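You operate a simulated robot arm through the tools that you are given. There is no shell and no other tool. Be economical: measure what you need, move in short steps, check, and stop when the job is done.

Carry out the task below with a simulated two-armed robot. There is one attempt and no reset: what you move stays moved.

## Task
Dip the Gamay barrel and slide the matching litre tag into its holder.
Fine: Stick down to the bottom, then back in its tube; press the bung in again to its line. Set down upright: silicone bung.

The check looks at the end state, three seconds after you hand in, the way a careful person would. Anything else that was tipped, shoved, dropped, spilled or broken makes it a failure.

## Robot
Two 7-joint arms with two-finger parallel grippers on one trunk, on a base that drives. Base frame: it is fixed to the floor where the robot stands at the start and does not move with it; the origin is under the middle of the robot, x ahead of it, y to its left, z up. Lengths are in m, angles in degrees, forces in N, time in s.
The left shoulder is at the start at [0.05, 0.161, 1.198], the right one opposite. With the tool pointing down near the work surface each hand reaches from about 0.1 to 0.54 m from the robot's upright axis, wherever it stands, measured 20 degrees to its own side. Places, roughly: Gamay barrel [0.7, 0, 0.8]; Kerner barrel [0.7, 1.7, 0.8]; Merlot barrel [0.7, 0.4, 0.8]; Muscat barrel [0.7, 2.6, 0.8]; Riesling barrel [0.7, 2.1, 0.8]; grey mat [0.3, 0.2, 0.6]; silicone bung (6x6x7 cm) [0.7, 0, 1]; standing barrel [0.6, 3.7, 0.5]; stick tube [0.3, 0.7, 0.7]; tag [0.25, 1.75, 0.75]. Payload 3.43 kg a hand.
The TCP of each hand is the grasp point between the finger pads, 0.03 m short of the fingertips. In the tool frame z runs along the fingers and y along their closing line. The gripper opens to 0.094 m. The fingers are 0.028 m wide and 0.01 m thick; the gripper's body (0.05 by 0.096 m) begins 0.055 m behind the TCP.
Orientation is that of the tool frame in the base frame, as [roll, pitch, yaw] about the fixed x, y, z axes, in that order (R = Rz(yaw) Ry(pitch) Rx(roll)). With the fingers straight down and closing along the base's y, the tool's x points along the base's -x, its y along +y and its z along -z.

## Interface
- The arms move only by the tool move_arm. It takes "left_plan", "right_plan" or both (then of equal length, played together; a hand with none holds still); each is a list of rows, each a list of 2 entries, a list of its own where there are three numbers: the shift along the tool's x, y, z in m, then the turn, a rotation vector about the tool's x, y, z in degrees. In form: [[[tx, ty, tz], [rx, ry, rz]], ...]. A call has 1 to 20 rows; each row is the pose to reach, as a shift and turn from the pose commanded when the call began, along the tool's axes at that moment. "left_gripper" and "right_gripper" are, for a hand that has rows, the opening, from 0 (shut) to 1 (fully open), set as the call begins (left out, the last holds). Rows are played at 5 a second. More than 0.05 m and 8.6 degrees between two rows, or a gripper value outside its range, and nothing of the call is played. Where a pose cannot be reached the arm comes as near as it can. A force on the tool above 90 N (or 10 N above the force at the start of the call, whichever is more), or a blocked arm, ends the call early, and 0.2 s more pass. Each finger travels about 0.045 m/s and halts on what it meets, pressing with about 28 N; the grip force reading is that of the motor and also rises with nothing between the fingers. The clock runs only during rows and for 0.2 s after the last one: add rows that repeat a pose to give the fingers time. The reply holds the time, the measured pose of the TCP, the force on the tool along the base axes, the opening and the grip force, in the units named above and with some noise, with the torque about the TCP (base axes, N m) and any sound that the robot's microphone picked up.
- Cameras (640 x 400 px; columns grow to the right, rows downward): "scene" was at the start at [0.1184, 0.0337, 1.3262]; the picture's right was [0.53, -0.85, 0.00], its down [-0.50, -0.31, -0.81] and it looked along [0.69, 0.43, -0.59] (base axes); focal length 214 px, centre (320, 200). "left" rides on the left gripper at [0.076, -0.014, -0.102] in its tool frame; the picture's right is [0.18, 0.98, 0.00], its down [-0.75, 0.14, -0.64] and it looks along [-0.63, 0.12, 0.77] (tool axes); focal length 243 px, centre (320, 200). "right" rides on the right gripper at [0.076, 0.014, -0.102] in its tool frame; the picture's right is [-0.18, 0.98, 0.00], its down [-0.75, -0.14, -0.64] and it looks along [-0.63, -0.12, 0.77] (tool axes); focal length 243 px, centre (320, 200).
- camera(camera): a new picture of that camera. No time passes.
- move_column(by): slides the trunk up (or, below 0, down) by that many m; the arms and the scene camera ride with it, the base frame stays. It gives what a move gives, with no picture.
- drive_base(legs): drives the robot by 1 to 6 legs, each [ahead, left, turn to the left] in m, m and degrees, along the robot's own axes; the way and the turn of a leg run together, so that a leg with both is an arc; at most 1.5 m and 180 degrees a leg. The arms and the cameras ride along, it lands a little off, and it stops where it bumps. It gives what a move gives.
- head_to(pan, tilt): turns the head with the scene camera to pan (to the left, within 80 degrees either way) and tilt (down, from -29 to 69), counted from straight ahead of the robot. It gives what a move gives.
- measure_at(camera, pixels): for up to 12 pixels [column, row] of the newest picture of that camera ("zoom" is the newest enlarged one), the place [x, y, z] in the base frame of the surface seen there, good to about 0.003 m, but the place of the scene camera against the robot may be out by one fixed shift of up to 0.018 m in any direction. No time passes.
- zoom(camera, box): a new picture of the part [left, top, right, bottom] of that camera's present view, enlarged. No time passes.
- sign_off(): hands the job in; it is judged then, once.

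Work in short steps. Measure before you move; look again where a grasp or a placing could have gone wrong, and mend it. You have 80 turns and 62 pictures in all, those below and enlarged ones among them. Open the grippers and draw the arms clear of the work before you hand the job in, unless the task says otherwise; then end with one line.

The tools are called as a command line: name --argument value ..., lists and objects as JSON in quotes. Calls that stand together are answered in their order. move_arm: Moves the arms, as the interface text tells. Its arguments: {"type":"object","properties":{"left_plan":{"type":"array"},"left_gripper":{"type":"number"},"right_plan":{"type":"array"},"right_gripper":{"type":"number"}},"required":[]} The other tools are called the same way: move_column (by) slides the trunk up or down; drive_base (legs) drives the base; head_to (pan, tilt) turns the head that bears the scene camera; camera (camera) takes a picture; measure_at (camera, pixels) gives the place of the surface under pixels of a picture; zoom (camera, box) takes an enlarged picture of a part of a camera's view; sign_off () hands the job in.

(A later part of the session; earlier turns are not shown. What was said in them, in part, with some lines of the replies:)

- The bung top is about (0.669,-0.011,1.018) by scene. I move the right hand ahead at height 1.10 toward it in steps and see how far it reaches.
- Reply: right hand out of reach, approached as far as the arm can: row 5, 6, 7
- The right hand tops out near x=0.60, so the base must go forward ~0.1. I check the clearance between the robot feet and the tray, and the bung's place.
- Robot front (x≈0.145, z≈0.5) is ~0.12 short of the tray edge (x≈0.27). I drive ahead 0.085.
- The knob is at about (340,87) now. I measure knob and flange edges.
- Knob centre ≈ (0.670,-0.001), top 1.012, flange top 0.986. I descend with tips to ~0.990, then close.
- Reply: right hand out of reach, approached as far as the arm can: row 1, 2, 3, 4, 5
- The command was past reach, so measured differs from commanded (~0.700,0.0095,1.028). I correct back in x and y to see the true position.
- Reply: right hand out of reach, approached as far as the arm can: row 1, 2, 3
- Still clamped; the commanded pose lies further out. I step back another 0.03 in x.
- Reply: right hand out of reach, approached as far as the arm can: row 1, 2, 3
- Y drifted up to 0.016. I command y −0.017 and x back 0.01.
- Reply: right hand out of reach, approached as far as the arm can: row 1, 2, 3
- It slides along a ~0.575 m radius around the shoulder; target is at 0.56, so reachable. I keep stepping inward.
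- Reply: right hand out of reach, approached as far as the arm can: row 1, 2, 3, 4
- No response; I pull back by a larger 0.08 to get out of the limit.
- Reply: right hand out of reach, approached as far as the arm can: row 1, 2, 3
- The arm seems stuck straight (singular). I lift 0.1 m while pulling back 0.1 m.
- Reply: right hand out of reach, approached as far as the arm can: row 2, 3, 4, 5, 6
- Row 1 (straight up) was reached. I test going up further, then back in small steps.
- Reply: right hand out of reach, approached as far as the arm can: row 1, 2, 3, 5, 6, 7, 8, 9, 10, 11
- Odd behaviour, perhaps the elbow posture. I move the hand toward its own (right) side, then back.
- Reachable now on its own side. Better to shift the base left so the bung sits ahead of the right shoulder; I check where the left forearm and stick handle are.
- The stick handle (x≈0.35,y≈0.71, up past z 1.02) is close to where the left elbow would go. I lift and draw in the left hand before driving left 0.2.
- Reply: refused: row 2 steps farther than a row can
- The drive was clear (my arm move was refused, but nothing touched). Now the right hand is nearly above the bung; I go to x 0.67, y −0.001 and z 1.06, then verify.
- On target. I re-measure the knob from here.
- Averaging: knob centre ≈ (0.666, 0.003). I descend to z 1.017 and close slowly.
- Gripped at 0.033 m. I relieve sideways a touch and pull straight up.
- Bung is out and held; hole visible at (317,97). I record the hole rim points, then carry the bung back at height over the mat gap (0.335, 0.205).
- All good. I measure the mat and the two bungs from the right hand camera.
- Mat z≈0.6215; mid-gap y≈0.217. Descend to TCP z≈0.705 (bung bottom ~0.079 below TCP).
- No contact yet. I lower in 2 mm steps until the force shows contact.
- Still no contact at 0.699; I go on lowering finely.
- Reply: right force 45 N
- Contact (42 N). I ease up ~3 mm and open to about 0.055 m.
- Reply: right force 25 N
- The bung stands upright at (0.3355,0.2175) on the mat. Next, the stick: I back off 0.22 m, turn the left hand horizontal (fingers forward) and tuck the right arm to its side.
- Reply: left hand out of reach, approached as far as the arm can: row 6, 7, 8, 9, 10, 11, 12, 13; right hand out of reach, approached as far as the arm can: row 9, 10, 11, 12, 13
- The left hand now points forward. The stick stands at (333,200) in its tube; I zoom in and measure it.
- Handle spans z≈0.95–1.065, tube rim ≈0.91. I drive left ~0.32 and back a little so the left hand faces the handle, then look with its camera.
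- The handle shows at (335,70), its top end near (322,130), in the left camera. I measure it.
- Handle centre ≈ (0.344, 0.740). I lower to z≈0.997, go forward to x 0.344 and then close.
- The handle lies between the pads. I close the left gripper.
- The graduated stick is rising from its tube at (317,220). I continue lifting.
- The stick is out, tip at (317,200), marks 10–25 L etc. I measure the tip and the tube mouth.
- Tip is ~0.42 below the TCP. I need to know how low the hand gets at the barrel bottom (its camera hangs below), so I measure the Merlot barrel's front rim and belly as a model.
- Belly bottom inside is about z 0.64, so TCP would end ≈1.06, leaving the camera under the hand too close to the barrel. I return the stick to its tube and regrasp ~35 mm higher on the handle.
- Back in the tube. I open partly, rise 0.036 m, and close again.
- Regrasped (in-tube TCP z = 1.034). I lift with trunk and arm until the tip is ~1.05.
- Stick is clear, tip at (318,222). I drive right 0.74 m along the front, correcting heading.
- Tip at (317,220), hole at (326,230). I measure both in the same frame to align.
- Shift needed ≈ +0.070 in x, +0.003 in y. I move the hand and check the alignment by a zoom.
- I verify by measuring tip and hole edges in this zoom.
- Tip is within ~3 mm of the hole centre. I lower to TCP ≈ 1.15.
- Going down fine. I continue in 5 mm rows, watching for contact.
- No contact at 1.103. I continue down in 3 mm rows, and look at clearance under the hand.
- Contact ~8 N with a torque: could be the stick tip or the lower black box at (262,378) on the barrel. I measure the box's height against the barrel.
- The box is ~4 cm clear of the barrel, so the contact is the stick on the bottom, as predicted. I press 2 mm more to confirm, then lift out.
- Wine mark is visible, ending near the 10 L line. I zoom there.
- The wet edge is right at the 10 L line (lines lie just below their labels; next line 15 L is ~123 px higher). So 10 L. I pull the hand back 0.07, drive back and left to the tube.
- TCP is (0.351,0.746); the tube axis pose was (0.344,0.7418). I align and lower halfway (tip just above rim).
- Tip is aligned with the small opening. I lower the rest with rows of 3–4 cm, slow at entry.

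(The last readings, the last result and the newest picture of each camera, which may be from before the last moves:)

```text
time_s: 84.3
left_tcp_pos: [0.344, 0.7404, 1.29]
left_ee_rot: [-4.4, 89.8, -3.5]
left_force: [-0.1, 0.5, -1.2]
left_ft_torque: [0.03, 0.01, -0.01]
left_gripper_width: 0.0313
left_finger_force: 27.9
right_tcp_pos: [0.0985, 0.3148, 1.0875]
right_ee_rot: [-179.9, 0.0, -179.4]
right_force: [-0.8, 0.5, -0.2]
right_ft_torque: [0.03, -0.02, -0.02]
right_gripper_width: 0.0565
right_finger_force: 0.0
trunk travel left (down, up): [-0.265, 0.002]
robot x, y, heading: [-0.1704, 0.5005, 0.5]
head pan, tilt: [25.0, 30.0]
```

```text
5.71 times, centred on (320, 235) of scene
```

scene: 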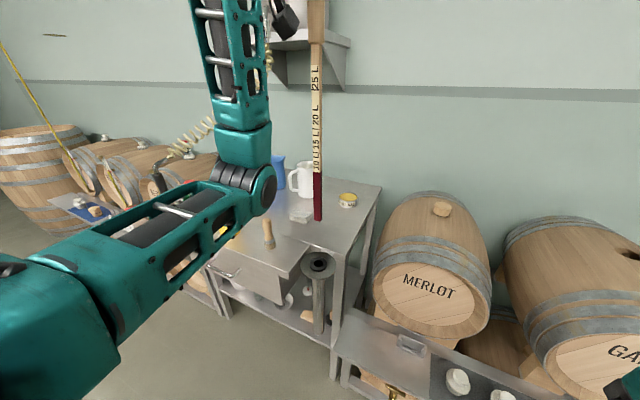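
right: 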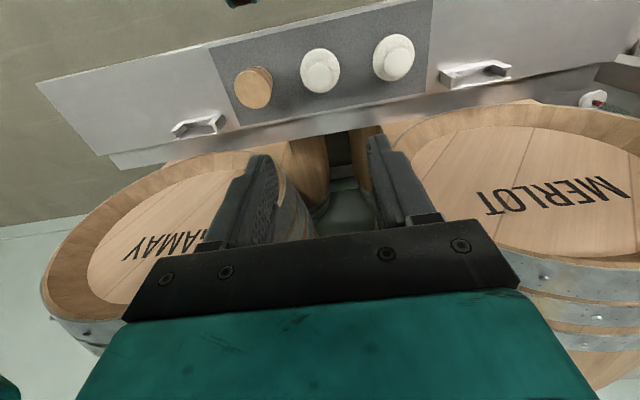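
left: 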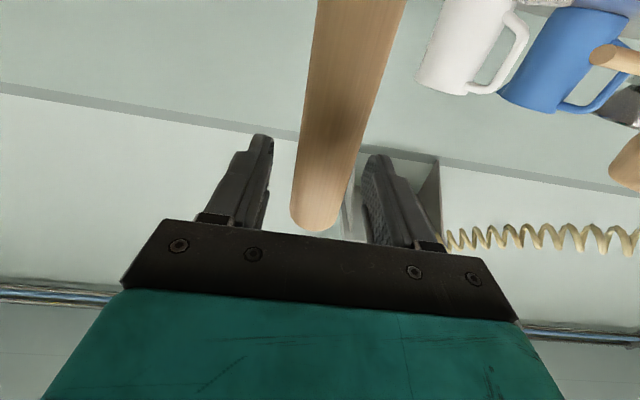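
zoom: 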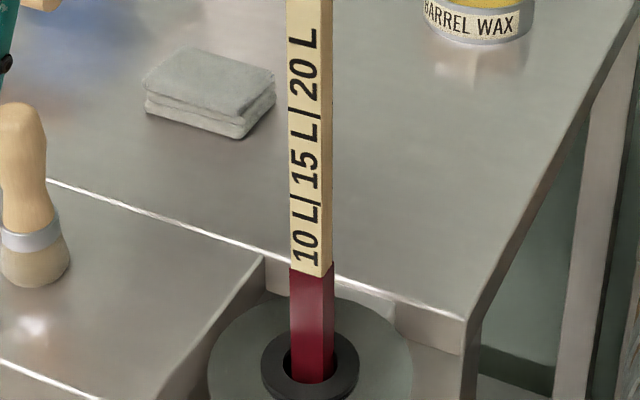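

It's in the tube cleanly. I lower the remaining 0.254, then open and withdraw straight back.

move_arm --left_plan '[[[0.04, 0, 0], [0, 0, 0]], [[0.08, 0, 0], [0, 0, 0]], [[0.12, 0, 0], [0, 0, 0]], [[0.16, 0, 0], [0, 0, 0]], [[0.2, 0, 0], [0, 0, 0]], [[0.235, 0, 0], [0, 0, 0]], [[0.25, 0, 0], [0, 0, 0]], [[0.2545, 0, 0], [0, 0, 0]], [[0.2545, 0, 0], [0, 0, 0]]]'

move_arm --left_plan '[[[0, 0, 0], [0, 0, 0]], [[0, 0, 0], [0, 0, 0]], [[0, 0, 0], [0, 0, 0]], [[0, 0, 0], [0, 0, 0]], [[0, 0, 0], [0, 0, 0]], [[0, 0, -0.03], [0, 0, 0]], [[0, 0, -0.07], [0, 0, 0]], [[0, 0, -0.11], [0, 0, 0]], [[0, 0, -0.14], [0, 0, 0]]]' --left_gripper 0.9

```text
time_s: 86.3
left_tcp_pos: [0.3448, 0.741, 1.0356]
left_ee_rot: [17.0, 89.9, 17.7]
left_force: [0.3, -0.4, -2.0]
left_ft_torque: [0.04, -0.02, 0.0]
left_gripper_width: 0.0309
left_finger_force: 28.1
right_tcp_pos: [0.0988, 0.3152, 1.0866]
right_ee_rot: [-180.0, 0.1, -179.4]
right_force: [0.3, 0.6, -0.4]
right_ft_torque: [0.03, 0.02, 0.01]
right_gripper_width: 0.0564
right_finger_force: 0.1
trunk travel left (down, up): [-0.265, 0.002]
robot x, y, heading: [-0.1702, 0.5019, 0.8]
head pan, tilt: [25.0, 30.0]
```

```text
time_s: 88.3
left_tcp_pos: [0.2029, 0.7401, 1.0356]
left_ee_rot: [1.7, 89.9, 2.4]
left_force: [-0.2, 0.9, 0.1]
left_ft_torque: [0.0, -0.01, -0.01]
left_gripper_width: 0.0844
left_finger_force: 0.0
right_tcp_pos: [0.0984, 0.3155, 1.0868]
right_ee_rot: [179.9, 0.0, -179.2]
right_force: [0.0, 1.5, -0.5]
right_ft_torque: [0.01, -0.02, 0.02]
right_gripper_width: 0.0563
right_finger_force: 0.1
trunk travel left (down, up): [-0.265, 0.002]
robot x, y, heading: [-0.1754, 0.5003, 0.6]
head pan, tilt: [25.0, 30.0]
```

Stick is back in its tube. I drive back a bit and left toward the tags at y≈1.75, then look.

drive_base --legs '[[-0.12, 0, 0], [0, 1.3, -0.7]]'

head_to --pan -5 --tilt 45

camera --camera "scene"

```text
time_s: 95.6
left_tcp_pos: [0.1004, 2.0039, 1.0341]
left_ee_rot: [2.7, 89.9, 1.1]
left_force: [-0.6, 0.3, -0.4]
left_ft_torque: [-0.02, -0.01, 0.0]
left_gripper_width: 0.0845
left_finger_force: 0.0
right_tcp_pos: [-0.022, 1.5848, 1.086]
right_ee_rot: [-179.9, 0.0, 178.4]
right_force: [0.3, 0.1, -0.2]
right_ft_torque: [0.01, -0.01, 0.0]
right_gripper_width: 0.0565
right_finger_force: 0.1
trunk travel left (down, up): [-0.265, 0.002]
robot x, y, heading: [-0.2842, 1.7792, -1.5]
head pan, tilt: [25.0, 30.0]
```

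```text
time_s: 96.6
left_tcp_pos: [0.1004, 2.0052, 1.0362]
left_ee_rot: [5.7, 89.9, 4.1]
left_force: [0.3, -0.6, -0.4]
left_ft_torque: [-0.01, 0.0, 0.01]
left_gripper_width: 0.0848
left_finger_force: 0.0
right_tcp_pos: [-0.0217, 1.5842, 1.087]
right_ee_rot: [-180.0, 0.0, 178.4]
right_force: [0.4, 0.3, 0.8]
right_ft_torque: [0.02, 0.0, -0.04]
right_gripper_width: 0.0568
right_finger_force: 0.0
trunk travel left (down, up): [-0.265, 0.002]
robot x, y, heading: [-0.2823, 1.7846, -1.7]
head pan, tilt: [-5.0, 45.0]
```

```text
12 pictures are left
```

scene: 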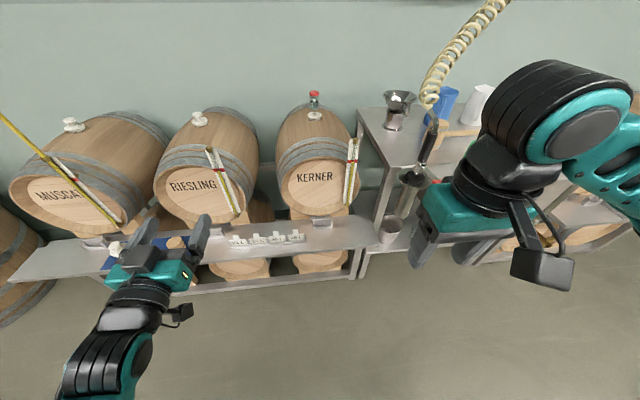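

Tags stand in a row at (235–300, 238). I zoom on them.

zoom --camera "scene" --box '[220, 210, 345, 265]'

measure_at --camera "zoom" --pixels '[[320, 200]]'

```text
5.12 times, centred on (282, 238) of scene
```

zoom: 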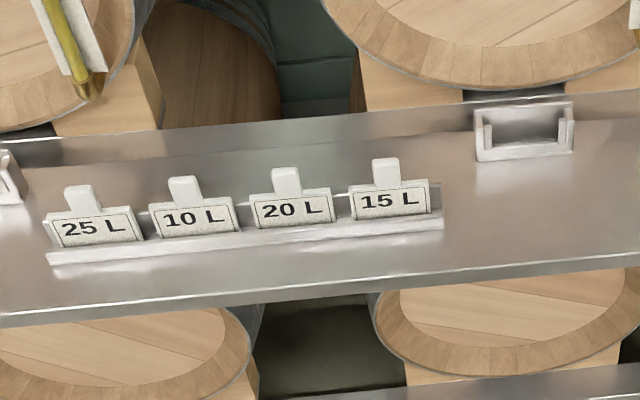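

```text
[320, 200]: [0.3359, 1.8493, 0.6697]
```

10 L is second from the left, with a grip tab at zoom (184,190). I measure it and its neighbours.

measure_at --camera "zoom" --pixels '[[183, 182], [186, 198], [174, 190], [197, 190], [155, 222], [236, 216], [195, 232], [148, 205], [195, 245], [84, 192], [286, 175], [386, 165]]'

```text
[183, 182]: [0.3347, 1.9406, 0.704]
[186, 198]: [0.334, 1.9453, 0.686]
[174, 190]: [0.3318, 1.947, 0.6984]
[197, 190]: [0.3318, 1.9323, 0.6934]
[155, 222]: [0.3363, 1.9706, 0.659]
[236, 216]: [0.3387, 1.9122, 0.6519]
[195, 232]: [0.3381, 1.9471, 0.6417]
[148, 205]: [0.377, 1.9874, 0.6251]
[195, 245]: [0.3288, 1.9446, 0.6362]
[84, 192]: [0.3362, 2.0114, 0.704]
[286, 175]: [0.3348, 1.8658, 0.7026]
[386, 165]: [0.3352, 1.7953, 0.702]
```

Tag 10 L: tab at about (0.33,1.95) true, top ≈0.70. I tuck the left hand back, drive so the right hand faces it, and tilt the right hand 30° (fingers forward-down) so it later clears the barrel at the holder.

move_arm --left_plan '[[[0, 0, -0.03], [0, 0, 0]], [[0, 0, -0.06], [0, 0, 0]], [[0, 0, -0.08], [0, 0, 0]], [[0, 0, -0.08], [0, 0, 0]], [[0, 0, -0.08], [0, 0, 0]]]' --right_plan '[[[-0.04, 0, 0.0], [0, -7.5, 0]], [[-0.08, 0, 0.0], [0, -15, 0]], [[-0.12, 0, 0.03], [0, -22.5, 0]], [[-0.16, 0, 0.06], [0, -30, 0]], [[-0.16, 0, 0.06], [0, -30, 0]]]'

drive_base --legs '[[0, 0.33, 1.6], [0.12, 0, 0]]'

camera --camera "right"

```text
time_s: 97.8
left_tcp_pos: [0.0231, 2.0066, 1.0229]
left_ee_rot: [6.3, 89.9, 4.7]
left_force: [0.3, -0.2, -0.4]
left_ft_torque: [0.03, 0.02, -0.03]
left_gripper_width: 0.0844
left_finger_force: 0.0
left hand out of reach, approached as far as the arm can: row 2, 3, 4, 5
right_tcp_pos: [0.1393, 1.5805, 1.0265]
right_ee_rot: [-180.0, 30.1, 178.3]
right_force: [0.7, -0.4, 0.3]
right_ft_torque: [0.02, 0.01, 0.01]
right_gripper_width: 0.0564
right_finger_force: 0.1
trunk travel left (down, up): [-0.265, 0.002]
robot x, y, heading: [-0.2838, 1.7824, -1.6]
head pan, tilt: [-5.0, 45.0]
```

```text
time_s: 100.8
left_tcp_pos: [0.1412, 2.3484, 1.0226]
left_ee_rot: [9.0, 89.9, 9.3]
left_force: [-0.6, 0.3, 0.5]
left_ft_torque: [0.03, 0.01, -0.02]
left_gripper_width: 0.0845
left_finger_force: 0.0
right_tcp_pos: [0.2694, 1.9265, 1.0266]
right_ee_rot: [-180.0, 30.0, -179.8]
right_force: [-0.1, 0.1, 1.2]
right_ft_torque: [-0.01, 0.05, 0.05]
right_gripper_width: 0.0563
right_finger_force: 0.1
trunk travel left (down, up): [-0.265, 0.002]
robot x, y, heading: [-0.1605, 2.1183, 0.2]
head pan, tilt: [-5.0, 45.0]
```

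```text
10 pictures are left
```

right: 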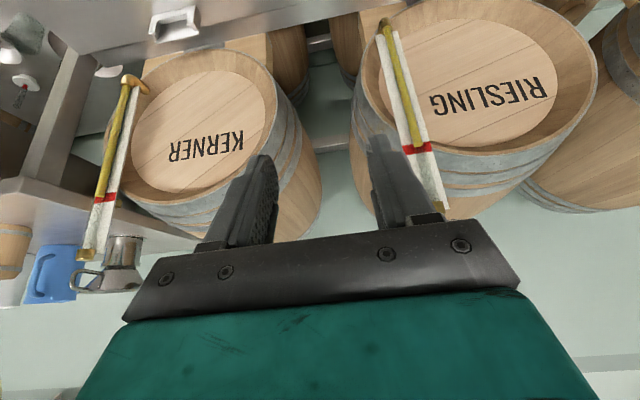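

The tags are out of view above. I lower to a pre-grasp at about (0.255,1.95,0.77) where the hand camera should see the tab.

move_arm --right_plan '[[[0.0235, 0.004, 0.036], [0, 0, 0]], [[0.047, 0.008, 0.072], [0, 0, 0]], [[0.0703, 0.012, 0.108], [0, 0, 0]], [[0.0937, 0.016, 0.144], [0, 0, 0]], [[0.117, 0.02, 0.18], [0, 0, 0]], [[0.1406, 0.0235, 0.2156], [0, 0, 0]], [[0.1406, 0.0235, 0.2156], [0, 0, 0]]]' --right_gripper 0.55

camera --camera "right"

```text
time_s: 102.4
left_tcp_pos: [0.1421, 2.3476, 1.0236]
left_ee_rot: [7.8, 89.8, 8.0]
left_force: [0.1, -0.9, 0.8]
left_ft_torque: [-0.01, -0.03, 0.01]
left_gripper_width: 0.0844
left_finger_force: 0.0
right_tcp_pos: [0.2561, 1.9484, 0.7707]
right_ee_rot: [-180.0, 29.9, -179.9]
right_force: [0.6, 0.0, 0.4]
right_ft_torque: [-0.02, 0.0, -0.01]
right_gripper_width: 0.0515
right_finger_force: 0.1
trunk travel left (down, up): [-0.265, 0.002]
robot x, y, heading: [-0.1569, 2.1098, 0.2]
head pan, tilt: [-5.0, 45.0]
```

```text
9 pictures are left
```

right: 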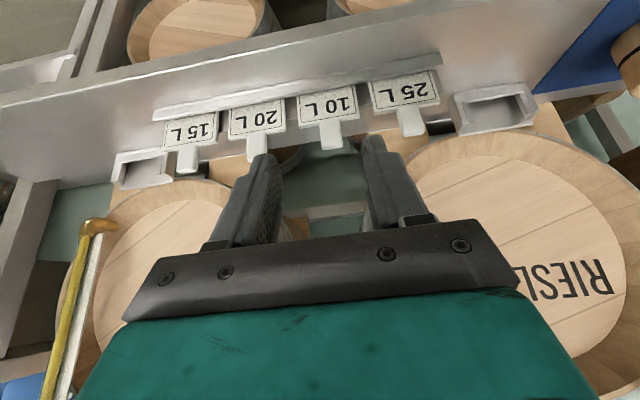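

10 L tag is at (330,108), tab end (332,145). I measure.

measure_at --camera "right" --pixels '[[331, 130], [333, 145], [324, 140], [341, 138], [301, 110], [358, 104], [330, 95], [330, 116], [485, 103], [520, 95], [465, 108]]'

```text
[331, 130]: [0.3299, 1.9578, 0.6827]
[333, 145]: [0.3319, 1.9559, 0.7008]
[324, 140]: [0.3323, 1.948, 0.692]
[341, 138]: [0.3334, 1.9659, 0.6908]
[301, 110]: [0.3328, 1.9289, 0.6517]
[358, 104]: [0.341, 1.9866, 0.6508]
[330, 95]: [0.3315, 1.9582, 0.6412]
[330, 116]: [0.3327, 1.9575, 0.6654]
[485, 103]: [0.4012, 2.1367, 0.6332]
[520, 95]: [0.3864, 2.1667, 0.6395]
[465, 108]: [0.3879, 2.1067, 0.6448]
```

Tab centre ≈ (0.334,1.957), z 0.668–0.702. I bring the tips over the tab (TCP 0.319,1.957,0.706) from above.

move_arm --right_plan '[[[-0.0223, 0.0043, 0.0244], [0, 0, 0]], [[-0.0446, 0.0086, 0.0488], [0, 0, 0]], [[-0.0446, 0.0086, 0.0488], [0, 0, 0]], [[-0.033, 0.0086, 0.068], [0, 0, 0]], [[-0.0222, 0.0086, 0.0875], [0, 0, 0]], [[-0.0222, 0.0086, 0.0875], [0, 0, 0]]]'

zoom --camera "right" --box '[220, 80, 420, 220]'

```text
time_s: 103.8
left_tcp_pos: [0.1421, 2.3483, 1.0238]
left_ee_rot: [7.3, 89.8, 7.5]
left_force: [0.4, -0.5, 0.9]
left_ft_torque: [0.03, 0.0, -0.01]
left_gripper_width: 0.0845
left_finger_force: 0.0
right_tcp_pos: [0.3184, 1.9568, 0.7047]
right_ee_rot: [-180.0, 30.0, -179.8]
right_force: [0.1, 0.3, 0.2]
right_ft_torque: [0.0, -0.01, -0.02]
right_gripper_width: 0.0516
right_finger_force: 0.1
trunk travel left (down, up): [-0.265, 0.002]
robot x, y, heading: [-0.1575, 2.1154, 0.4]
head pan, tilt: [-5.0, 45.0]
```

```text
2.86 times, centred on (320, 150) of right
```

zoom: 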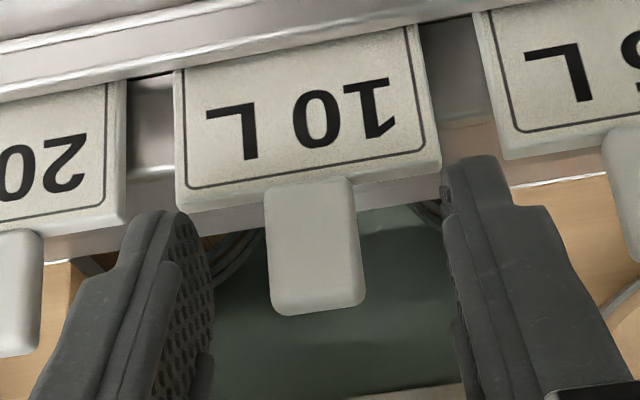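

The tab is centred between the pads. I close, then lift straight up.

move_arm --right_plan '[[[0, 0, 0], [0, 0, 0]], [[0, 0, 0], [0, 0, 0]], [[0, 0, 0], [0, 0, 0]], [[0, 0, 0], [0, 0, 0]], [[0, 0, 0], [0, 0, 0]]]' --right_gripper 0

move_arm --right_plan '[[[-0.005, 0, -0.00866], [0, 0, 0]], [[-0.0125, 0, -0.02165], [0, 0, 0]], [[-0.025, 0, -0.0433], [0, 0, 0]], [[-0.045, 0, -0.078], [0, 0, 0]], [[-0.065, 0, -0.1126], [0, 0, 0]], [[-0.065, 0, -0.1126], [0, 0, 0]]]'

camera --camera "right"

```text
time_s: 105.0
left_tcp_pos: [0.1414, 2.3478, 1.0248]
left_ee_rot: [6.9, 89.8, 7.1]
left_force: [0.5, -0.3, 0.2]
left_ft_torque: [-0.03, 0.02, 0.01]
left_gripper_width: 0.0847
left_finger_force: 0.0
right_tcp_pos: [0.3205, 1.9566, 0.7049]
right_ee_rot: [-180.0, 30.1, -179.8]
right_force: [0.6, -0.2, 0.0]
right_ft_torque: [-0.02, 0.02, 0.03]
right_gripper_width: 0.0185
right_finger_force: 28.0
trunk travel left (down, up): [-0.265, 0.002]
robot x, y, heading: [-0.1593, 2.1173, 0.2]
head pan, tilt: [-5.0, 45.0]
```

```text
time_s: 106.4
left_tcp_pos: [0.1407, 2.3467, 1.0219]
left_ee_rot: [8.2, 89.7, 8.4]
left_force: [-0.4, 0.1, 0.6]
left_ft_torque: [0.01, 0.0, 0.01]
left_gripper_width: 0.0845
left_finger_force: 0.0
right_tcp_pos: [0.3178, 1.958, 0.8328]
right_ee_rot: [-180.0, 30.0, -179.8]
right_force: [-0.7, 0.4, -0.4]
right_ft_torque: [0.01, -0.02, 0.02]
right_gripper_width: 0.0187
right_finger_force: 28.1
trunk travel left (down, up): [-0.265, 0.002]
robot x, y, heading: [-0.1565, 2.1164, 0.0]
head pan, tilt: [-5.0, 45.0]
```

```text
7 pictures are left
```

right: 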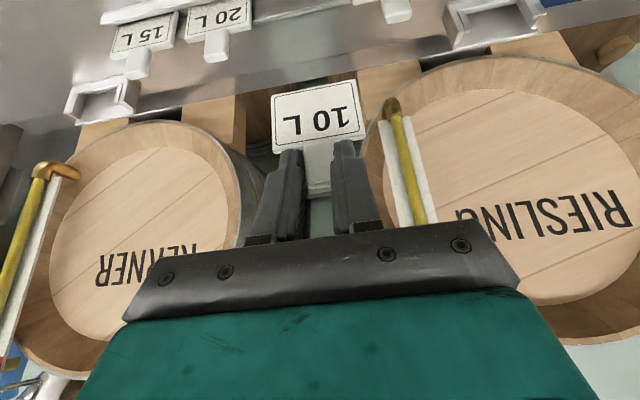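

Tag 10 L is held at (317,115). I measure its corners relative to the TCP for the later insertion.

measure_at --camera "right" --pixels '[[275, 98], [352, 82], [283, 146], [364, 132], [316, 92], [318, 138], [313, 170]]'

```text
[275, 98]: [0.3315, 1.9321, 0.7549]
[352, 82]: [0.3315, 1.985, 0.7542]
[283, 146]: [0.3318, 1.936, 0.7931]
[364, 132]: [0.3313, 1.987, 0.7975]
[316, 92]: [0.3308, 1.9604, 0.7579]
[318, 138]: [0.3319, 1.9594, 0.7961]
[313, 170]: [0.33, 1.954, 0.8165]
```

Tag hangs vertical: bottom 0.080 below TCP, face mid 0.0155 ahead of TCP. I drive back and right to the Gamay holder.

drive_base --legs '[[-0.18, 0, 0], [0, -1.0, 0], [0, -0.95, 0]]'

```text
time_s: 117.3
left_tcp_pos: [-0.0385, 0.3948, 1.0235]
left_ee_rot: [11.7, 89.9, 11.6]
left_force: [0.4, 0.3, 0.1]
left_ft_torque: [0.03, -0.02, -0.01]
left_gripper_width: 0.0846
left_finger_force: 0.0
right_tcp_pos: [0.1369, 0.0039, 0.8312]
right_ee_rot: [179.9, 30.0, 179.9]
right_force: [0.3, 0.5, 0.2]
right_ft_torque: [0.02, -0.03, 0.04]
right_gripper_width: 0.0186
right_finger_force: 27.8
trunk travel left (down, up): [-0.265, 0.002]
robot x, y, heading: [-0.3402, 0.1608, -0.0]
head pan, tilt: [-5.0, 45.0]
```

Now I drive ahead 0.15 and shift the hand 0.08 to the right so the camera sees the holder beside the tag.

drive_base --legs '[[0.15, 0, 0]]'

move_arm --right_plan '[[[0, -0.04, 0], [0, 0, 0]], [[0, -0.08, 0], [0, 0, 0]], [[0, -0.08, 0], [0, 0, 0]]]'

camera --camera "right"

```text
time_s: 118.6
left_tcp_pos: [0.1093, 0.3923, 1.0216]
left_ee_rot: [11.1, 89.9, 10.8]
left_force: [-0.3, -0.8, -0.1]
left_ft_torque: [0.0, -0.01, 0.04]
left_gripper_width: 0.0847
left_finger_force: 0.0
right_tcp_pos: [0.2831, 0.0023, 0.8318]
right_ee_rot: [-180.0, 30.0, 179.7]
right_force: [0.1, -0.8, -0.7]
right_ft_torque: [-0.01, 0.0, 0.02]
right_gripper_width: 0.0185
right_finger_force: 27.6
trunk travel left (down, up): [-0.265, 0.002]
robot x, y, heading: [-0.1954, 0.1598, -0.3]
head pan, tilt: [-5.0, 45.0]
```

```text
time_s: 119.4
left_tcp_pos: [0.1085, 0.3928, 1.0217]
left_ee_rot: [7.2, 89.8, 7.0]
left_force: [0.2, 0.2, -0.6]
left_ft_torque: [0.01, 0.01, 0.0]
left_gripper_width: 0.0847
left_finger_force: 0.1
right_tcp_pos: [0.2827, -0.0777, 0.8314]
right_ee_rot: [-180.0, 30.1, 179.7]
right_force: [0.1, -0.1, -0.2]
right_ft_torque: [-0.01, -0.01, 0.02]
right_gripper_width: 0.0186
right_finger_force: 27.9
trunk travel left (down, up): [-0.265, 0.002]
robot x, y, heading: [-0.1941, 0.1617, -0.1]
head pan, tilt: [-5.0, 45.0]
```

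```text
6 pictures are left
```

right: 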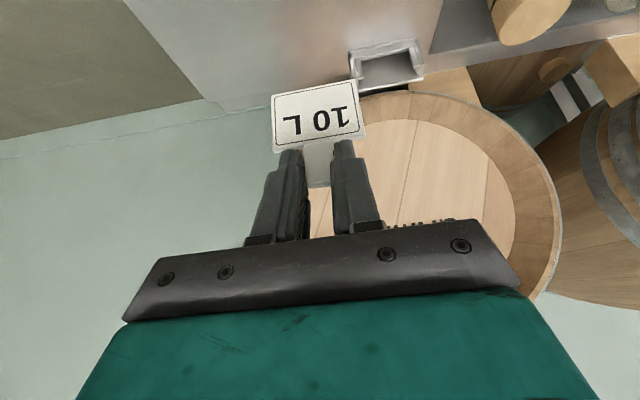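

Holder at (387,66). I zoom on it to measure precisely.

zoom --camera "right" --box '[335, 30, 440, 100]'

measure_at --camera "zoom" --pixels '[[320, 200]]'

```text
5.71 times, centred on (388, 65) of right
```

zoom: 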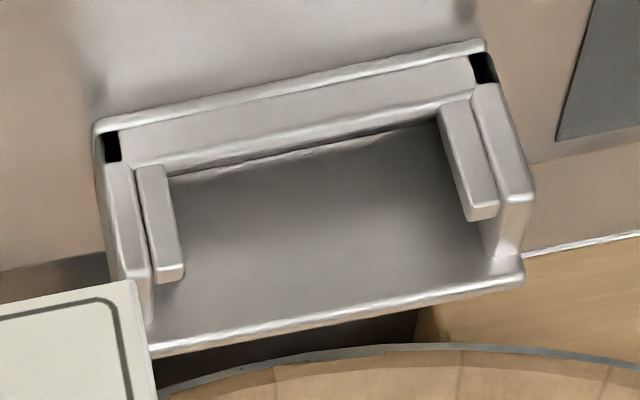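

```text
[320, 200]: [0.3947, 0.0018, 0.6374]
```

I measure back plate, lips, side walls and the bottom ledge.

measure_at --camera "zoom" --pixels '[[320, 300], [330, 240], [320, 160], [168, 230], [172, 268], [480, 205], [465, 150], [135, 290], [510, 180], [300, 90], [300, 132], [150, 180]]'

```text
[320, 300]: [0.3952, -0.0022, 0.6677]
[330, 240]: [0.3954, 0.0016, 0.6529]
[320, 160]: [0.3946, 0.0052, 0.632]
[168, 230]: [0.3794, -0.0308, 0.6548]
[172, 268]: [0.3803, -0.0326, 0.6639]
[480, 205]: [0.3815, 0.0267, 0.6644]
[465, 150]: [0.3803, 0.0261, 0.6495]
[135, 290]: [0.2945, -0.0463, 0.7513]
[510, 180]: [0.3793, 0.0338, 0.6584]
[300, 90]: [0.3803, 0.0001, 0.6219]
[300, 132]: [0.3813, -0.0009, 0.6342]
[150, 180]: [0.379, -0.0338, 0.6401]
```

Slot: lips back ≈0.384, back plate 0.395, centre y ≈ −0.003, floor ≈0.626. I bring the tag above the slot (TCP 0.3745, −0.004, 0.765).

move_arm --right_plan '[[[-0.02, 0.0185, 0.0115], [0, 0, 0]], [[-0.04, 0.037, 0.023], [0, 0, 0]], [[-0.06, 0.0555, 0.0345], [0, 0, 0]], [[-0.0795, 0.0737, 0.0459], [0, 0, 0]], [[-0.063, 0.0737, 0.0745], [0, 0, 0]], [[-0.0465, 0.0737, 0.1031], [0, 0, 0]], [[-0.0465, 0.0737, 0.1031], [0, 0, 0]], [[-0.0465, 0.0737, 0.1031], [0, 0, 0]]]'

zoom --camera "right" --box '[240, 40, 400, 180]'

```text
time_s: 121.2
left_tcp_pos: [0.1087, 0.3926, 1.0213]
left_ee_rot: [9.7, 89.9, 9.4]
left_force: [-0.3, 0.3, -0.8]
left_ft_torque: [0.01, -0.03, -0.02]
left_gripper_width: 0.0848
left_finger_force: 0.1
right_tcp_pos: [0.373, -0.0037, 0.7647]
right_ee_rot: [180.0, 30.1, 179.7]
right_force: [0.4, 0.2, -1.0]
right_ft_torque: [0.0, 0.0, -0.02]
right_gripper_width: 0.0185
right_finger_force: 28.3
trunk travel left (down, up): [-0.265, 0.002]
robot x, y, heading: [-0.1963, 0.1608, -0.1]
head pan, tilt: [-5.0, 45.0]
```

```text
2.86 times, centred on (320, 110) of right
```

zoom: 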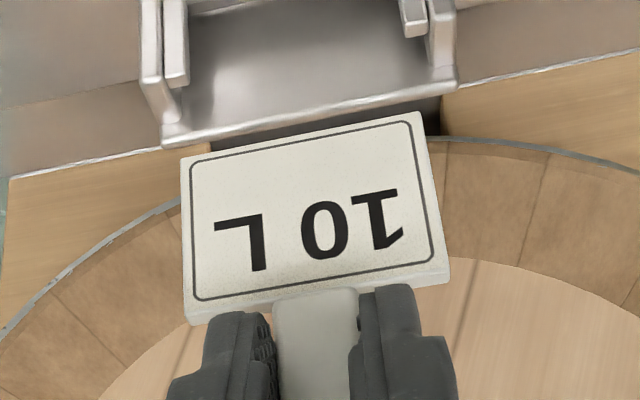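

I measure tag corners and holder walls from this view for the final offset.

measure_at --camera "zoom" --pixels '[[186, 165], [418, 120], [302, 148], [190, 300], [438, 262], [320, 60], [320, 100], [176, 60], [411, 25], [152, 60], [440, 40], [300, 118]]'

```text
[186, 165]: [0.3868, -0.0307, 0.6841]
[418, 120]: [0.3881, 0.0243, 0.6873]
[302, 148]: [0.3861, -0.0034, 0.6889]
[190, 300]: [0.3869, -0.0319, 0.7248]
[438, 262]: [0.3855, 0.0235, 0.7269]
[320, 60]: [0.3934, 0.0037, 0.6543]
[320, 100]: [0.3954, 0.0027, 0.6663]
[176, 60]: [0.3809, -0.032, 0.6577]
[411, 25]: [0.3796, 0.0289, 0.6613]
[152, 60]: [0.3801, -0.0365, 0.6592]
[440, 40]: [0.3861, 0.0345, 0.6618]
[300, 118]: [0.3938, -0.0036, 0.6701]
```

Offset: shift y +0.002; x is inside the slot. I lower 30 mm first and check forces.

move_arm --right_plan '[[[0.0, 0.002, 0.0], [0, 0, 0]], [[0.004, 0.002, 0.0069], [0, 0, 0]], [[0.008, 0.002, 0.0139], [0, 0, 0]], [[0.0115, 0.002, 0.0199], [0, 0, 0]], [[0.015, 0.002, 0.026], [0, 0, 0]], [[0.015, 0.002, 0.026], [0, 0, 0]]]'

```text
time_s: 122.6
left_tcp_pos: [0.109, 0.3922, 1.0231]
left_ee_rot: [8.6, 89.7, 8.4]
left_force: [1.3, 0.1, 0.3]
left_ft_torque: [-0.04, 0.0, 0.02]
left_gripper_width: 0.0845
left_finger_force: 0.1
right_tcp_pos: [0.3757, -0.0011, 0.7341]
right_ee_rot: [-180.0, 30.0, 179.6]
right_force: [-0.2, 0.4, -0.4]
right_ft_torque: [0.01, 0.0, -0.02]
right_gripper_width: 0.0188
right_finger_force: 27.9
trunk travel left (down, up): [-0.265, 0.002]
robot x, y, heading: [-0.1969, 0.1622, -0.4]
head pan, tilt: [-5.0, 45.0]
```

No contact: the tag is sliding into the slot. I lower the rest in small rows to TCP ≈0.708.

move_arm --right_plan '[[[0.004, 0, 0.0069], [0, 0, 0]], [[0.008, 0, 0.0139], [0, 0, 0]], [[0.011, 0, 0.0191], [0, 0, 0]], [[0.013, 0, 0.0225], [0, 0, 0]], [[0.013, 0, 0.0225], [0, 0, 0]]]'

```text
time_s: 123.8
left_tcp_pos: [0.1083, 0.3926, 1.023]
left_ee_rot: [8.8, 89.9, 8.7]
left_force: [0.1, -0.3, -0.3]
left_ft_torque: [0.03, 0.01, 0.02]
left_gripper_width: 0.0846
left_finger_force: 0.0
right_tcp_pos: [0.3745, -0.0028, 0.7102]
right_ee_rot: [180.0, 30.0, 179.8]
right_force: [0.3, 0.2, -0.3]
right_ft_torque: [0.0, -0.02, 0.01]
right_gripper_width: 0.0185
right_finger_force: 28.4
trunk travel left (down, up): [-0.265, 0.002]
robot x, y, heading: [-0.1938, 0.1626, -0.0]
head pan, tilt: [-5.0, 45.0]
```

Still free; I go on 2 mm at a time until contact.

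move_arm --right_plan '[[[0.001, 0, 0.0017], [0, 0, 0]], [[0.002, 0, 0.0035], [0, 0, 0]], [[0.003, 0, 0.0052], [0, 0, 0]]]'

```text
time_s: 124.6
left_tcp_pos: [0.1071, 0.3924, 1.0239]
left_ee_rot: [3.6, 89.8, 3.3]
left_force: [-0.8, 0.2, 0.0]
left_ft_torque: [-0.05, 0.0, 0.01]
left_gripper_width: 0.0848
left_finger_force: 0.0
right_tcp_pos: [0.3747, -0.0027, 0.7076]
right_ee_rot: [-179.9, 30.2, 179.8]
right_force: [-5.0, -2.0, 12.0]
right_ft_torque: [-0.08, 0.19, -0.02]
right_gripper_width: 0.0185
right_finger_force: 28.2
trunk travel left (down, up): [-0.265, 0.002]
robot x, y, heading: [-0.1954, 0.1597, -0.2]
head pan, tilt: [-5.0, 45.0]
```

Seated (12 N). I open, and lift straight up and back.

move_arm --right_plan '[[[-0.0005, 0, -0.0009], [0, 0, 0]], [[-0.0005, 0, -0.0009], [0, 0, 0]], [[-0.0005, 0, -0.0009], [0, 0, 0]], [[-0.0005, 0, -0.0009], [0, 0, 0]], [[-0.015, 0, -0.026], [0, 0, 0]], [[-0.035, 0, -0.0606], [0, 0, 0]], [[-0.035, 0, -0.08], [0, 0, 0]], [[-0.035, 0, -0.11], [0, 0, 0]], [[-0.035, 0, -0.14], [0, 0, 0]]]' --right_gripper 0.5

camera --camera "right"

```text
time_s: 126.6
left_tcp_pos: [0.1071, 0.392, 1.0232]
left_ee_rot: [8.2, 89.7, 8.0]
left_force: [0.5, 0.9, 0.4]
left_ft_torque: [0.01, -0.02, -0.04]
left_gripper_width: 0.0847
left_finger_force: 0.0
right_tcp_pos: [0.3349, -0.0032, 0.8428]
right_ee_rot: [179.9, 30.0, 179.7]
right_force: [0.2, -0.3, 0.7]
right_ft_torque: [-0.02, -0.01, 0.04]
right_gripper_width: 0.0471
right_finger_force: 0.0
trunk travel left (down, up): [-0.265, 0.002]
robot x, y, heading: [-0.1924, 0.1612, -0.1]
head pan, tilt: [-5.0, 45.0]
```

```text
3 pictures are left
5 turns are left
```

right: 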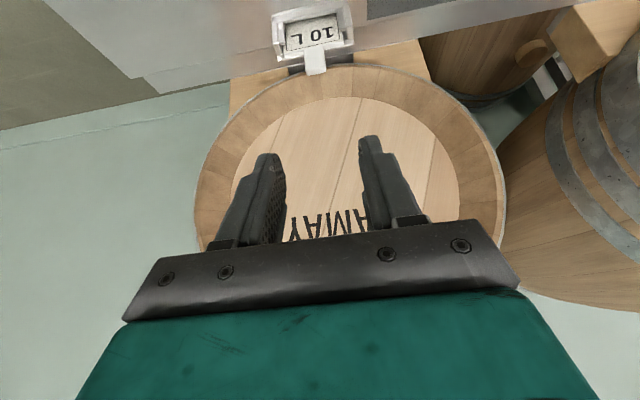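

Tag 10 L is seated in the Gamay holder at (310,35). Few turns remain, so I chain: retract and level the right hand over where the bung will be, then drive ahead to the bung-working pose.

move_arm --right_plan '[[[0.0231, 0.024, -0.0288], [0, 3.75, 0]], [[0.0462, 0.048, -0.0576], [0, 7.5, 0]], [[0.0693, 0.072, -0.0864], [0, 11.25, 0]], [[0.0924, 0.096, -0.1152], [0, 15, 0]], [[0.1155, 0.12, -0.144], [0, 18.75, 0]], [[0.1386, 0.144, -0.1728], [0, 22.5, 0]], [[0.1617, 0.168, -0.2016], [0, 26.25, 0]], [[0.1846, 0.1917, -0.2301], [0, 30, 0]], [[0.1846, 0.1917, -0.2301], [0, 30, 0]]]' --right_gripper 0.6

drive_base --legs '[[0.276, 0.029, 0]]'

```text
time_s: 127.9
left_tcp_pos: [0.1098, 0.3928, 1.0222]
left_ee_rot: [24.1, 89.9, 24.0]
left_force: [1.2, -0.1, -0.1]
left_ft_torque: [0.0, 0.0, -0.01]
left_gripper_width: 0.0846
left_finger_force: 0.1
right_tcp_pos: [0.2054, 0.049, 0.9158]
right_ee_rot: [-169.5, 17.2, -179.4]
right_force: [-0.3, -0.4, 1.1]
right_ft_torque: [0.02, -0.02, 0.0]
right_gripper_width: 0.0566
right_finger_force: 0.1
right hand out of reach, approached as far as the arm can: row 6
trunk travel left (down, up): [-0.265, 0.002]
robot x, y, heading: [-0.1913, 0.1574, -0.4]
head pan, tilt: [-5.0, 45.0]
stopped in row 6 (right hand): the arm was blocked; the commanded pose is now the measured one
```

```text
time_s: 129.6
left_tcp_pos: [0.3304, 0.4176, 1.0228]
left_ee_rot: [22.5, 89.8, 22.7]
left_force: [0.6, 0.4, 0.2]
left_ft_torque: [0.01, -0.01, -0.02]
left_gripper_width: 0.0847
left_finger_force: 0.1
right_tcp_pos: [0.4191, 0.0747, 0.9142]
right_ee_rot: [-169.3, 14.4, -178.4]
right_force: [-5.7, -0.4, 4.3]
right_ft_torque: [0.04, 0.1, 0.16]
right_gripper_width: 0.0561
right_finger_force: 0.1
trunk travel left (down, up): [-0.265, 0.002]
robot x, y, heading: [0.0304, 0.1837, -0.1]
head pan, tilt: [-5.0, 45.0]
stopped in leg 1: the force on the tool passed its limit (the readings are from after the stop); the commanded pose is now the measured one
4 turns are left
```

The hand was blocked and stopped against something near the barrel front with only ~6 N. I back off, shift left so the bung is on the right arm's own side, level the hand and check with one picture.

drive_base --legs '[[-0.13, 0, 0], [0, 0.19, 0]]'

move_arm --right_plan '[[[-0.0076, -0.0083, 0.0193], [-2.65, 3.6, 0.07]], [[-0.0153, -0.0166, 0.0386], [-5.3, 7.2, 0.15]], [[-0.023, -0.025, 0.058], [-7.95, 10.8, 0.22]], [[-0.0306, -0.0333, 0.0772], [-10.6, 14.4, 0.3]], [[-0.0306, -0.0333, 0.0772], [-10.6, 14.4, 0.3]], [[-0.0306, -0.0333, 0.0772], [-10.6, 14.4, 0.3]]]' --right_gripper 0.7

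camera --camera "right"

```text
time_s: 132.0
left_tcp_pos: [0.2016, 0.6082, 1.0236]
left_ee_rot: [3.0, 89.8, 3.5]
left_force: [-1.0, 0.8, 0.3]
left_ft_torque: [0.02, -0.01, 0.02]
left_gripper_width: 0.0845
left_finger_force: 0.1
right_tcp_pos: [0.2911, 0.2669, 0.9139]
right_ee_rot: [-169.3, 14.5, -178.3]
right_force: [-0.5, 0.1, -0.3]
right_ft_torque: [-0.01, 0.0, -0.02]
right_gripper_width: 0.0563
right_finger_force: 0.1
trunk travel left (down, up): [-0.265, 0.002]
robot x, y, heading: [-0.0986, 0.3765, 0.5]
head pan, tilt: [-5.0, 45.0]
```

```text
time_s: 133.4
left_tcp_pos: [0.2011, 0.6083, 1.0225]
left_ee_rot: [16.2, 89.8, 16.4]
left_force: [0.4, -0.5, -0.5]
left_ft_torque: [0.01, 0.03, 0.03]
left_gripper_width: 0.0848
left_finger_force: 0.2
right_tcp_pos: [0.3379, 0.2213, 0.8542]
right_ee_rot: [179.8, 0.1, -179.9]
right_force: [0.4, 0.5, -0.5]
right_ft_torque: [0.04, 0.03, 0.01]
right_gripper_width: 0.066
right_finger_force: 0.0
trunk travel left (down, up): [-0.265, 0.002]
robot x, y, heading: [-0.102, 0.371, 0.3]
head pan, tilt: [-5.0, 45.0]
```

```text
2 pictures are left
3 turns are left
```

right: 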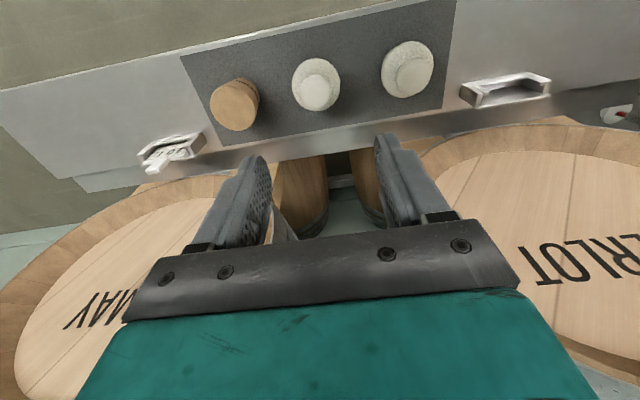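

Everything is in place (tag seated, bungs upright; centre bung at (317,85)). I chain: descend on the bung, grip, lift, drive back in front of Gamay, and reach over the hole.

move_arm --right_plan '[[[0.002, -0.0038, 0.03], [0, 0, 0]], [[0.002, -0.0038, 0.07], [0, 0, 0]], [[0.002, -0.0038, 0.11], [0, 0, 0]], [[0.002, -0.0038, 0.14], [0, 0, 0]], [[0.002, -0.0038, 0.157], [0, 0, 0]], [[0.002, -0.0038, 0.157], [0, 0, 0]]]'

move_arm --right_plan '[[[0, 0, 0], [0, 0, 0]], [[0, 0, 0], [0, 0, 0]], [[0, 0, 0], [0, 0, 0]], [[0, 0, 0], [0, 0, 0]], [[0, 0, 0], [0, 0, 0]], [[0, 0, 0], [0, 0, 0]]]' --right_gripper 0

move_arm --right_plan '[[[0, 0, -0.02], [0, 0, 0]], [[0, 0, -0.06], [0, 0, 0]], [[0, 0, -0.105], [0, 0, 0]], [[0, 0, -0.15], [0, 0, 0]], [[0, 0, -0.195], [0, 0, 0]], [[0, 0, -0.24], [0, 0, 0]], [[0, 0, -0.285], [0, 0, 0]], [[0, 0, -0.33], [0, 0, 0]], [[0, 0, -0.375], [0, 0, 0]], [[0, 0, -0.4], [0, 0, 0]], [[0, 0, -0.4], [0, 0, 0]]]'

drive_base --legs '[[0, -0.182, -0.3], [0.185, 0, 0]]'

move_arm --right_plan '[[[-0.04, -0.01, 0], [0, 0, 0]], [[-0.08, -0.02, 0], [0, 0, 0]], [[-0.12, -0.03, 0], [0, 0, 0]], [[-0.144, -0.034, 0], [0, 0, 0]], [[-0.144, -0.034, 0], [0, 0, 0]], [[-0.144, -0.034, 0], [0, 0, 0]]]'

camera --camera "right"

measure_at --camera "right" --pixels '[[290, 100], [343, 100], [317, 78], [300, 84], [336, 84]]'

```text
time_s: 134.8
left_tcp_pos: [0.2015, 0.6091, 1.0229]
left_ee_rot: [16.4, 89.8, 16.7]
left_force: [-1.2, -0.7, -0.5]
left_ft_torque: [0.04, 0.01, 0.02]
left_gripper_width: 0.0847
left_finger_force: 0.0
right_tcp_pos: [0.3375, 0.2182, 0.6981]
right_ee_rot: [179.8, 0.1, -179.9]
right_force: [0.5, 0.4, -1.4]
right_ft_torque: [0.01, 0.02, -0.02]
right_gripper_width: 0.0658
right_finger_force: 0.0
trunk travel left (down, up): [-0.265, 0.002]
robot x, y, heading: [-0.0974, 0.3739, 0.4]
head pan, tilt: [-5.0, 45.0]
```

```text
time_s: 136.2
left_tcp_pos: [0.2019, 0.6093, 1.024]
left_ee_rot: [17.7, 89.8, 17.9]
left_force: [0.2, -0.2, 0.6]
left_ft_torque: [-0.03, -0.01, 0.02]
left_gripper_width: 0.0847
left_finger_force: 0.0
right_tcp_pos: [0.3394, 0.2196, 0.6983]
right_ee_rot: [179.8, 0.2, -179.9]
right_force: [0.8, -2.4, 1.2]
right_ft_torque: [-0.09, -0.06, 0.01]
right_gripper_width: 0.0326
right_finger_force: 28.3
trunk travel left (down, up): [-0.265, 0.002]
robot x, y, heading: [-0.101, 0.3693, 0.0]
head pan, tilt: [-5.0, 45.0]
```

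```text
time_s: 138.6
left_tcp_pos: [0.2022, 0.608, 1.0235]
left_ee_rot: [17.7, 89.8, 18.1]
left_force: [-0.4, 0.3, 0.2]
left_ft_torque: [0.0, -0.01, 0.0]
left_gripper_width: 0.0847
left_finger_force: 0.1
right_tcp_pos: [0.3384, 0.217, 1.0994]
right_ee_rot: [179.7, 0.0, -180.0]
right_force: [0.2, 0.0, 0.1]
right_ft_torque: [0.02, -0.04, -0.02]
right_gripper_width: 0.0324
right_finger_force: 28.1
trunk travel left (down, up): [-0.265, 0.002]
robot x, y, heading: [-0.0964, 0.3774, 0.4]
head pan, tilt: [-5.0, 45.0]
```

```text
time_s: 141.2
left_tcp_pos: [0.391, 0.427, 1.0218]
left_ee_rot: [23.2, 89.9, 23.5]
left_force: [-0.3, -1.2, -0.8]
left_ft_torque: [0.0, 0.02, 0.0]
left_gripper_width: 0.0846
left_finger_force: 0.1
right_tcp_pos: [0.5255, 0.0367, 1.0984]
right_ee_rot: [179.8, 0.0, -179.9]
right_force: [0.5, 0.4, -0.5]
right_ft_torque: [0.0, 0.01, 0.01]
right_gripper_width: 0.0325
right_finger_force: 28.1
trunk travel left (down, up): [-0.265, 0.002]
robot x, y, heading: [0.0887, 0.1953, 0.3]
head pan, tilt: [-5.0, 45.0]
```

```text
time_s: 142.6
left_tcp_pos: [0.3905, 0.4282, 1.0227]
left_ee_rot: [18.2, 89.9, 18.4]
left_force: [0.4, 0.3, 0.0]
left_ft_torque: [0.01, -0.03, 0.01]
left_gripper_width: 0.0848
left_finger_force: 0.0
right_tcp_pos: [0.6698, 0.0033, 1.0976]
right_ee_rot: [179.8, 0.1, 179.9]
right_force: [0.0, -0.6, -0.9]
right_ft_torque: [-0.02, -0.01, -0.02]
right_gripper_width: 0.0324
right_finger_force: 28.3
trunk travel left (down, up): [-0.265, 0.002]
robot x, y, heading: [0.0919, 0.1997, 0.1]
head pan, tilt: [-5.0, 45.0]
```

```text
1 pictures are left
```

right: 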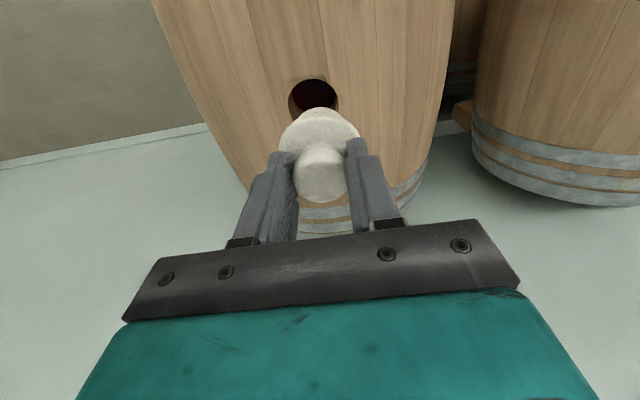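

```text
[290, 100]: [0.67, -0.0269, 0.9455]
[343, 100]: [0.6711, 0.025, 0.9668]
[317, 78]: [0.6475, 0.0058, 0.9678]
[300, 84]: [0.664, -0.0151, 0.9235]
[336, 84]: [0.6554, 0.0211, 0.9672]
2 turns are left
```

Bung held over the hole; hole is ~3.5 px left of where it was at extraction, so I shift y −0.0025, then insert and press to the original depth (TCP ≈1.022), and take the last picture with the same crop as at the first grasp.

move_arm --right_plan '[[[0.0005, -0.0025, 0.0], [0, 0, 0]], [[0.0005, -0.0025, 0.02], [0, 0, 0]], [[0.0005, -0.0025, 0.035], [0, 0, 0]], [[0.0005, -0.0025, 0.045], [0, 0, 0]], [[0.0005, -0.0025, 0.052], [0, 0, 0]], [[0.0005, -0.0025, 0.058], [0, 0, 0]], [[0.0005, -0.0025, 0.063], [0, 0, 0]], [[0.0005, -0.0025, 0.068], [0, 0, 0]], [[0.0005, -0.0025, 0.072], [0, 0, 0]], [[0.0005, -0.0025, 0.075], [0, 0, 0]], [[0.0005, -0.0025, 0.0765], [0, 0, 0]], [[0.0005, -0.0025, 0.0765], [0, 0, 0]]]'

zoom --camera "right" --box '[200, 80, 480, 255]'

measure_at --camera "zoom" --pixels '[[272, 215], [272, 190], [272, 240], [265, 110], [230, 125], [300, 120], [100, 60], [430, 60], [265, 40]]'

```text
time_s: 145.2
left_tcp_pos: [0.3875, 0.4268, 1.0244]
left_ee_rot: [10.8, 89.7, 11.0]
left_force: [-0.4, 0.0, 0.4]
left_ft_torque: [-0.01, 0.01, -0.03]
left_gripper_width: 0.0846
left_finger_force: 0.0
right_tcp_pos: [0.6678, -0.001, 1.0237]
right_ee_rot: [179.8, 0.3, 179.9]
right_force: [-10.3, -7.3, 19.3]
right_ft_torque: [-0.21, 0.23, -0.01]
right_gripper_width: 0.0323
right_finger_force: 28.4
trunk travel left (down, up): [-0.265, 0.002]
robot x, y, heading: [0.0888, 0.1978, 0.1]
head pan, tilt: [-5.0, 45.0]
```

```text
2.29 times, centred on (340, 168) of right
```

zoom: 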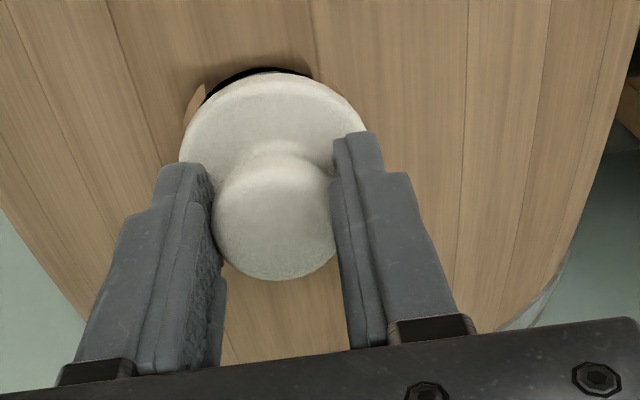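

```text
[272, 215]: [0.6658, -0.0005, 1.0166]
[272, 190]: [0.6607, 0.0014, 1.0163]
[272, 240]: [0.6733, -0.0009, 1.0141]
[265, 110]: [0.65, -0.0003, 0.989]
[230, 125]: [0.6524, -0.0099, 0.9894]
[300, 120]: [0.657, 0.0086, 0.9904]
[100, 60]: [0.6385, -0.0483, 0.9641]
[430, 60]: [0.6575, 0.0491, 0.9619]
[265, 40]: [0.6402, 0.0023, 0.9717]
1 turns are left
```

The bung sits ~3.5 mm higher than originally (flange 0.9897 vs 0.986; dark crescent visible). I press 4.5 mm more with slight side relief, release, give the knob top a limited press with closed fingers to the original height, withdraw, open, back away and hand in.

move_arm --right_plan '[[[0.0008, -0.0006, 0.001], [0, 0, 0]], [[0.0008, -0.0006, 0.002], [0, 0, 0]], [[0.0008, -0.0006, 0.003], [0, 0, 0]], [[0.0008, -0.0006, 0.004], [0, 0, 0]], [[0.0008, -0.0006, 0.0045], [0, 0, 0]], [[0.0008, -0.0006, 0.0045], [0, 0, 0]]]'

move_arm --right_plan '[[[0, 0, 0], [0, 0, 0]], [[0, 0, 0], [0, 0, 0]], [[0, 0, 0], [0, 0, 0]], [[0, 0, 0], [0, 0, 0]], [[0, 0, -0.02], [0, 0, 0]], [[0, 0, -0.05], [0, 0, 0]], [[0, 0, -0.05], [0, 0, 0]]]' --right_gripper 0.7

move_arm --right_plan '[[[0, 0, 0], [0, 0, 0]], [[0, 0, 0], [0, 0, 0]], [[0, 0, 0], [0, 0, 0]], [[0, 0, 0], [0, 0, 0]], [[0, 0, 0], [0, 0, 0]], [[0, 0, 0], [0, 0, 0]], [[0, 0, 0.01], [0, 0, 0]], [[0, 0, 0.018], [0, 0, 0]], [[0, 0, 0.022], [0, 0, 0]], [[0, 0, 0.025], [0, 0, 0]], [[0, 0, 0.0275], [0, 0, 0]], [[0, 0, 0.0275], [0, 0, 0]]]' --right_gripper 0

move_arm --right_plan '[[[0, 0, -0.02], [0, 0, 0]], [[0, 0, -0.06], [0, 0, 0]], [[0, 0, -0.1], [0, 0, 0]], [[0, 0, -0.13], [0, 0, 0]], [[0, 0, -0.13], [0, 0, 0]]]'

drive_base --legs '[[-0.35, 0, 0]]'

move_arm --right_plan '[[[0, 0, 0], [0, 0, 0]], [[0, 0, 0], [0, 0, 0]], [[0, 0, 0], [0, 0, 0]], [[0, 0, 0], [0, 0, 0]], [[0, 0, 0], [0, 0, 0]], [[0, 0, 0], [0, 0, 0]]]' --right_gripper 1

sign_off

```text
time_s: 146.6
left_tcp_pos: [0.3889, 0.4275, 1.0233]
left_ee_rot: [13.0, 89.6, 13.4]
left_force: [-0.6, 0.7, 0.1]
left_ft_torque: [0.0, 0.01, 0.04]
left_gripper_width: 0.0845
left_finger_force: 0.0
right_tcp_pos: [0.6678, -0.0012, 1.0192]
right_ee_rot: [179.8, 0.3, 180.0]
right_force: [-3.5, -8.9, 18.7]
right_ft_torque: [-0.21, -0.2, -0.04]
right_gripper_width: 0.0325
right_finger_force: 27.9
trunk travel left (down, up): [-0.265, 0.002]
robot x, y, heading: [0.0891, 0.195, 0.3]
head pan, tilt: [-5.0, 45.0]
```

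```text
time_s: 148.2
left_tcp_pos: [0.3897, 0.429, 1.023]
left_ee_rot: [16.8, 89.7, 17.1]
left_force: [-0.1, -0.4, 0.1]
left_ft_torque: [-0.01, 0.01, 0.01]
left_gripper_width: 0.0846
left_finger_force: 0.0
right_tcp_pos: [0.6674, 0.0003, 1.0688]
right_ee_rot: [179.8, 0.1, -180.0]
right_force: [-0.2, -0.2, -0.5]
right_ft_torque: [0.01, -0.02, -0.01]
right_gripper_width: 0.066
right_finger_force: 0.1
trunk travel left (down, up): [-0.265, 0.002]
robot x, y, heading: [0.0893, 0.1937, 0.2]
head pan, tilt: [-5.0, 45.0]
```

```text
time_s: 150.8
left_tcp_pos: [0.3895, 0.4282, 1.0234]
left_ee_rot: [16.9, 89.9, 17.0]
left_force: [0.5, 0.2, 0.6]
left_ft_torque: [0.02, 0.01, 0.01]
left_gripper_width: 0.0841
left_finger_force: 0.0
right_tcp_pos: [0.669, 0.0006, 1.0378]
right_ee_rot: [179.8, 0.2, 179.9]
right_force: [0.6, -0.6, 1.2]
right_ft_torque: [0.0, -0.02, -0.01]
right_gripper_width: 0.0
right_finger_force: 28.1
trunk travel left (down, up): [-0.265, 0.002]
robot x, y, heading: [0.0897, 0.1953, 0.1]
head pan, tilt: [-5.0, 45.0]
```

```text
time_s: 152.0
left_tcp_pos: [0.3892, 0.4272, 1.0225]
left_ee_rot: [19.3, 89.9, 19.6]
left_force: [-0.2, 0.2, -0.1]
left_ft_torque: [0.01, -0.03, 0.01]
left_gripper_width: 0.0847
left_finger_force: 0.0
right_tcp_pos: [0.6695, -0.0028, 1.17]
right_ee_rot: [179.8, 0.1, 179.9]
right_force: [0.5, 0.7, -0.2]
right_ft_torque: [0.04, 0.01, 0.02]
right_gripper_width: 0.0001
right_finger_force: 27.6
trunk travel left (down, up): [-0.265, 0.002]
robot x, y, heading: [0.0868, 0.1951, 0.2]
head pan, tilt: [-5.0, 45.0]
```

```text
time_s: 154.3
left_tcp_pos: [0.0402, 0.4257, 1.0227]
left_ee_rot: [14.4, 89.8, 14.4]
left_force: [-0.6, -1.1, 0.2]
left_ft_torque: [0.02, -0.02, 0.0]
left_gripper_width: 0.0845
left_finger_force: 0.0
right_tcp_pos: [0.318, -0.0051, 1.1707]
right_ee_rot: [179.8, 0.1, 179.8]
right_force: [-0.1, 0.7, 0.5]
right_ft_torque: [-0.01, 0.0, -0.02]
right_gripper_width: 0.0
right_finger_force: 28.1
trunk travel left (down, up): [-0.265, 0.002]
robot x, y, heading: [-0.2606, 0.1923, -0.1]
head pan, tilt: [-5.0, 45.0]
```

```text
time_s: 155.7
left_tcp_pos: [0.0411, 0.426, 1.0235]
left_ee_rot: [17.9, 89.8, 17.9]
left_force: [0.5, 0.1, 0.2]
left_ft_torque: [-0.01, 0.01, 0.0]
left_gripper_width: 0.0848
left_finger_force: 0.1
right_tcp_pos: [0.3184, -0.0039, 1.17]
right_ee_rot: [179.7, 0.1, 179.7]
right_force: [-0.9, -0.3, 0.2]
right_ft_torque: [-0.04, -0.01, -0.01]
right_gripper_width: 0.0941
right_finger_force: 0.1
trunk travel left (down, up): [-0.265, 0.002]
robot x, y, heading: [-0.2653, 0.1913, -0.0]
head pan, tilt: [-5.0, 45.0]
```

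```text
The job is handed in.
```

I handed the job in: I dipped the Gamay barrel to the bottom (it read 10 L), slid the 10 L tag into its holder, put the stick back in its tube and pressed the bung back to about its original depth. I had no pictures left to check the bung against its line after the last press. The right hand also stopped against something near the Gamay barrel's front once, with about 6 N read after it stopped; the later pictures showed nothing tipped or out of place.
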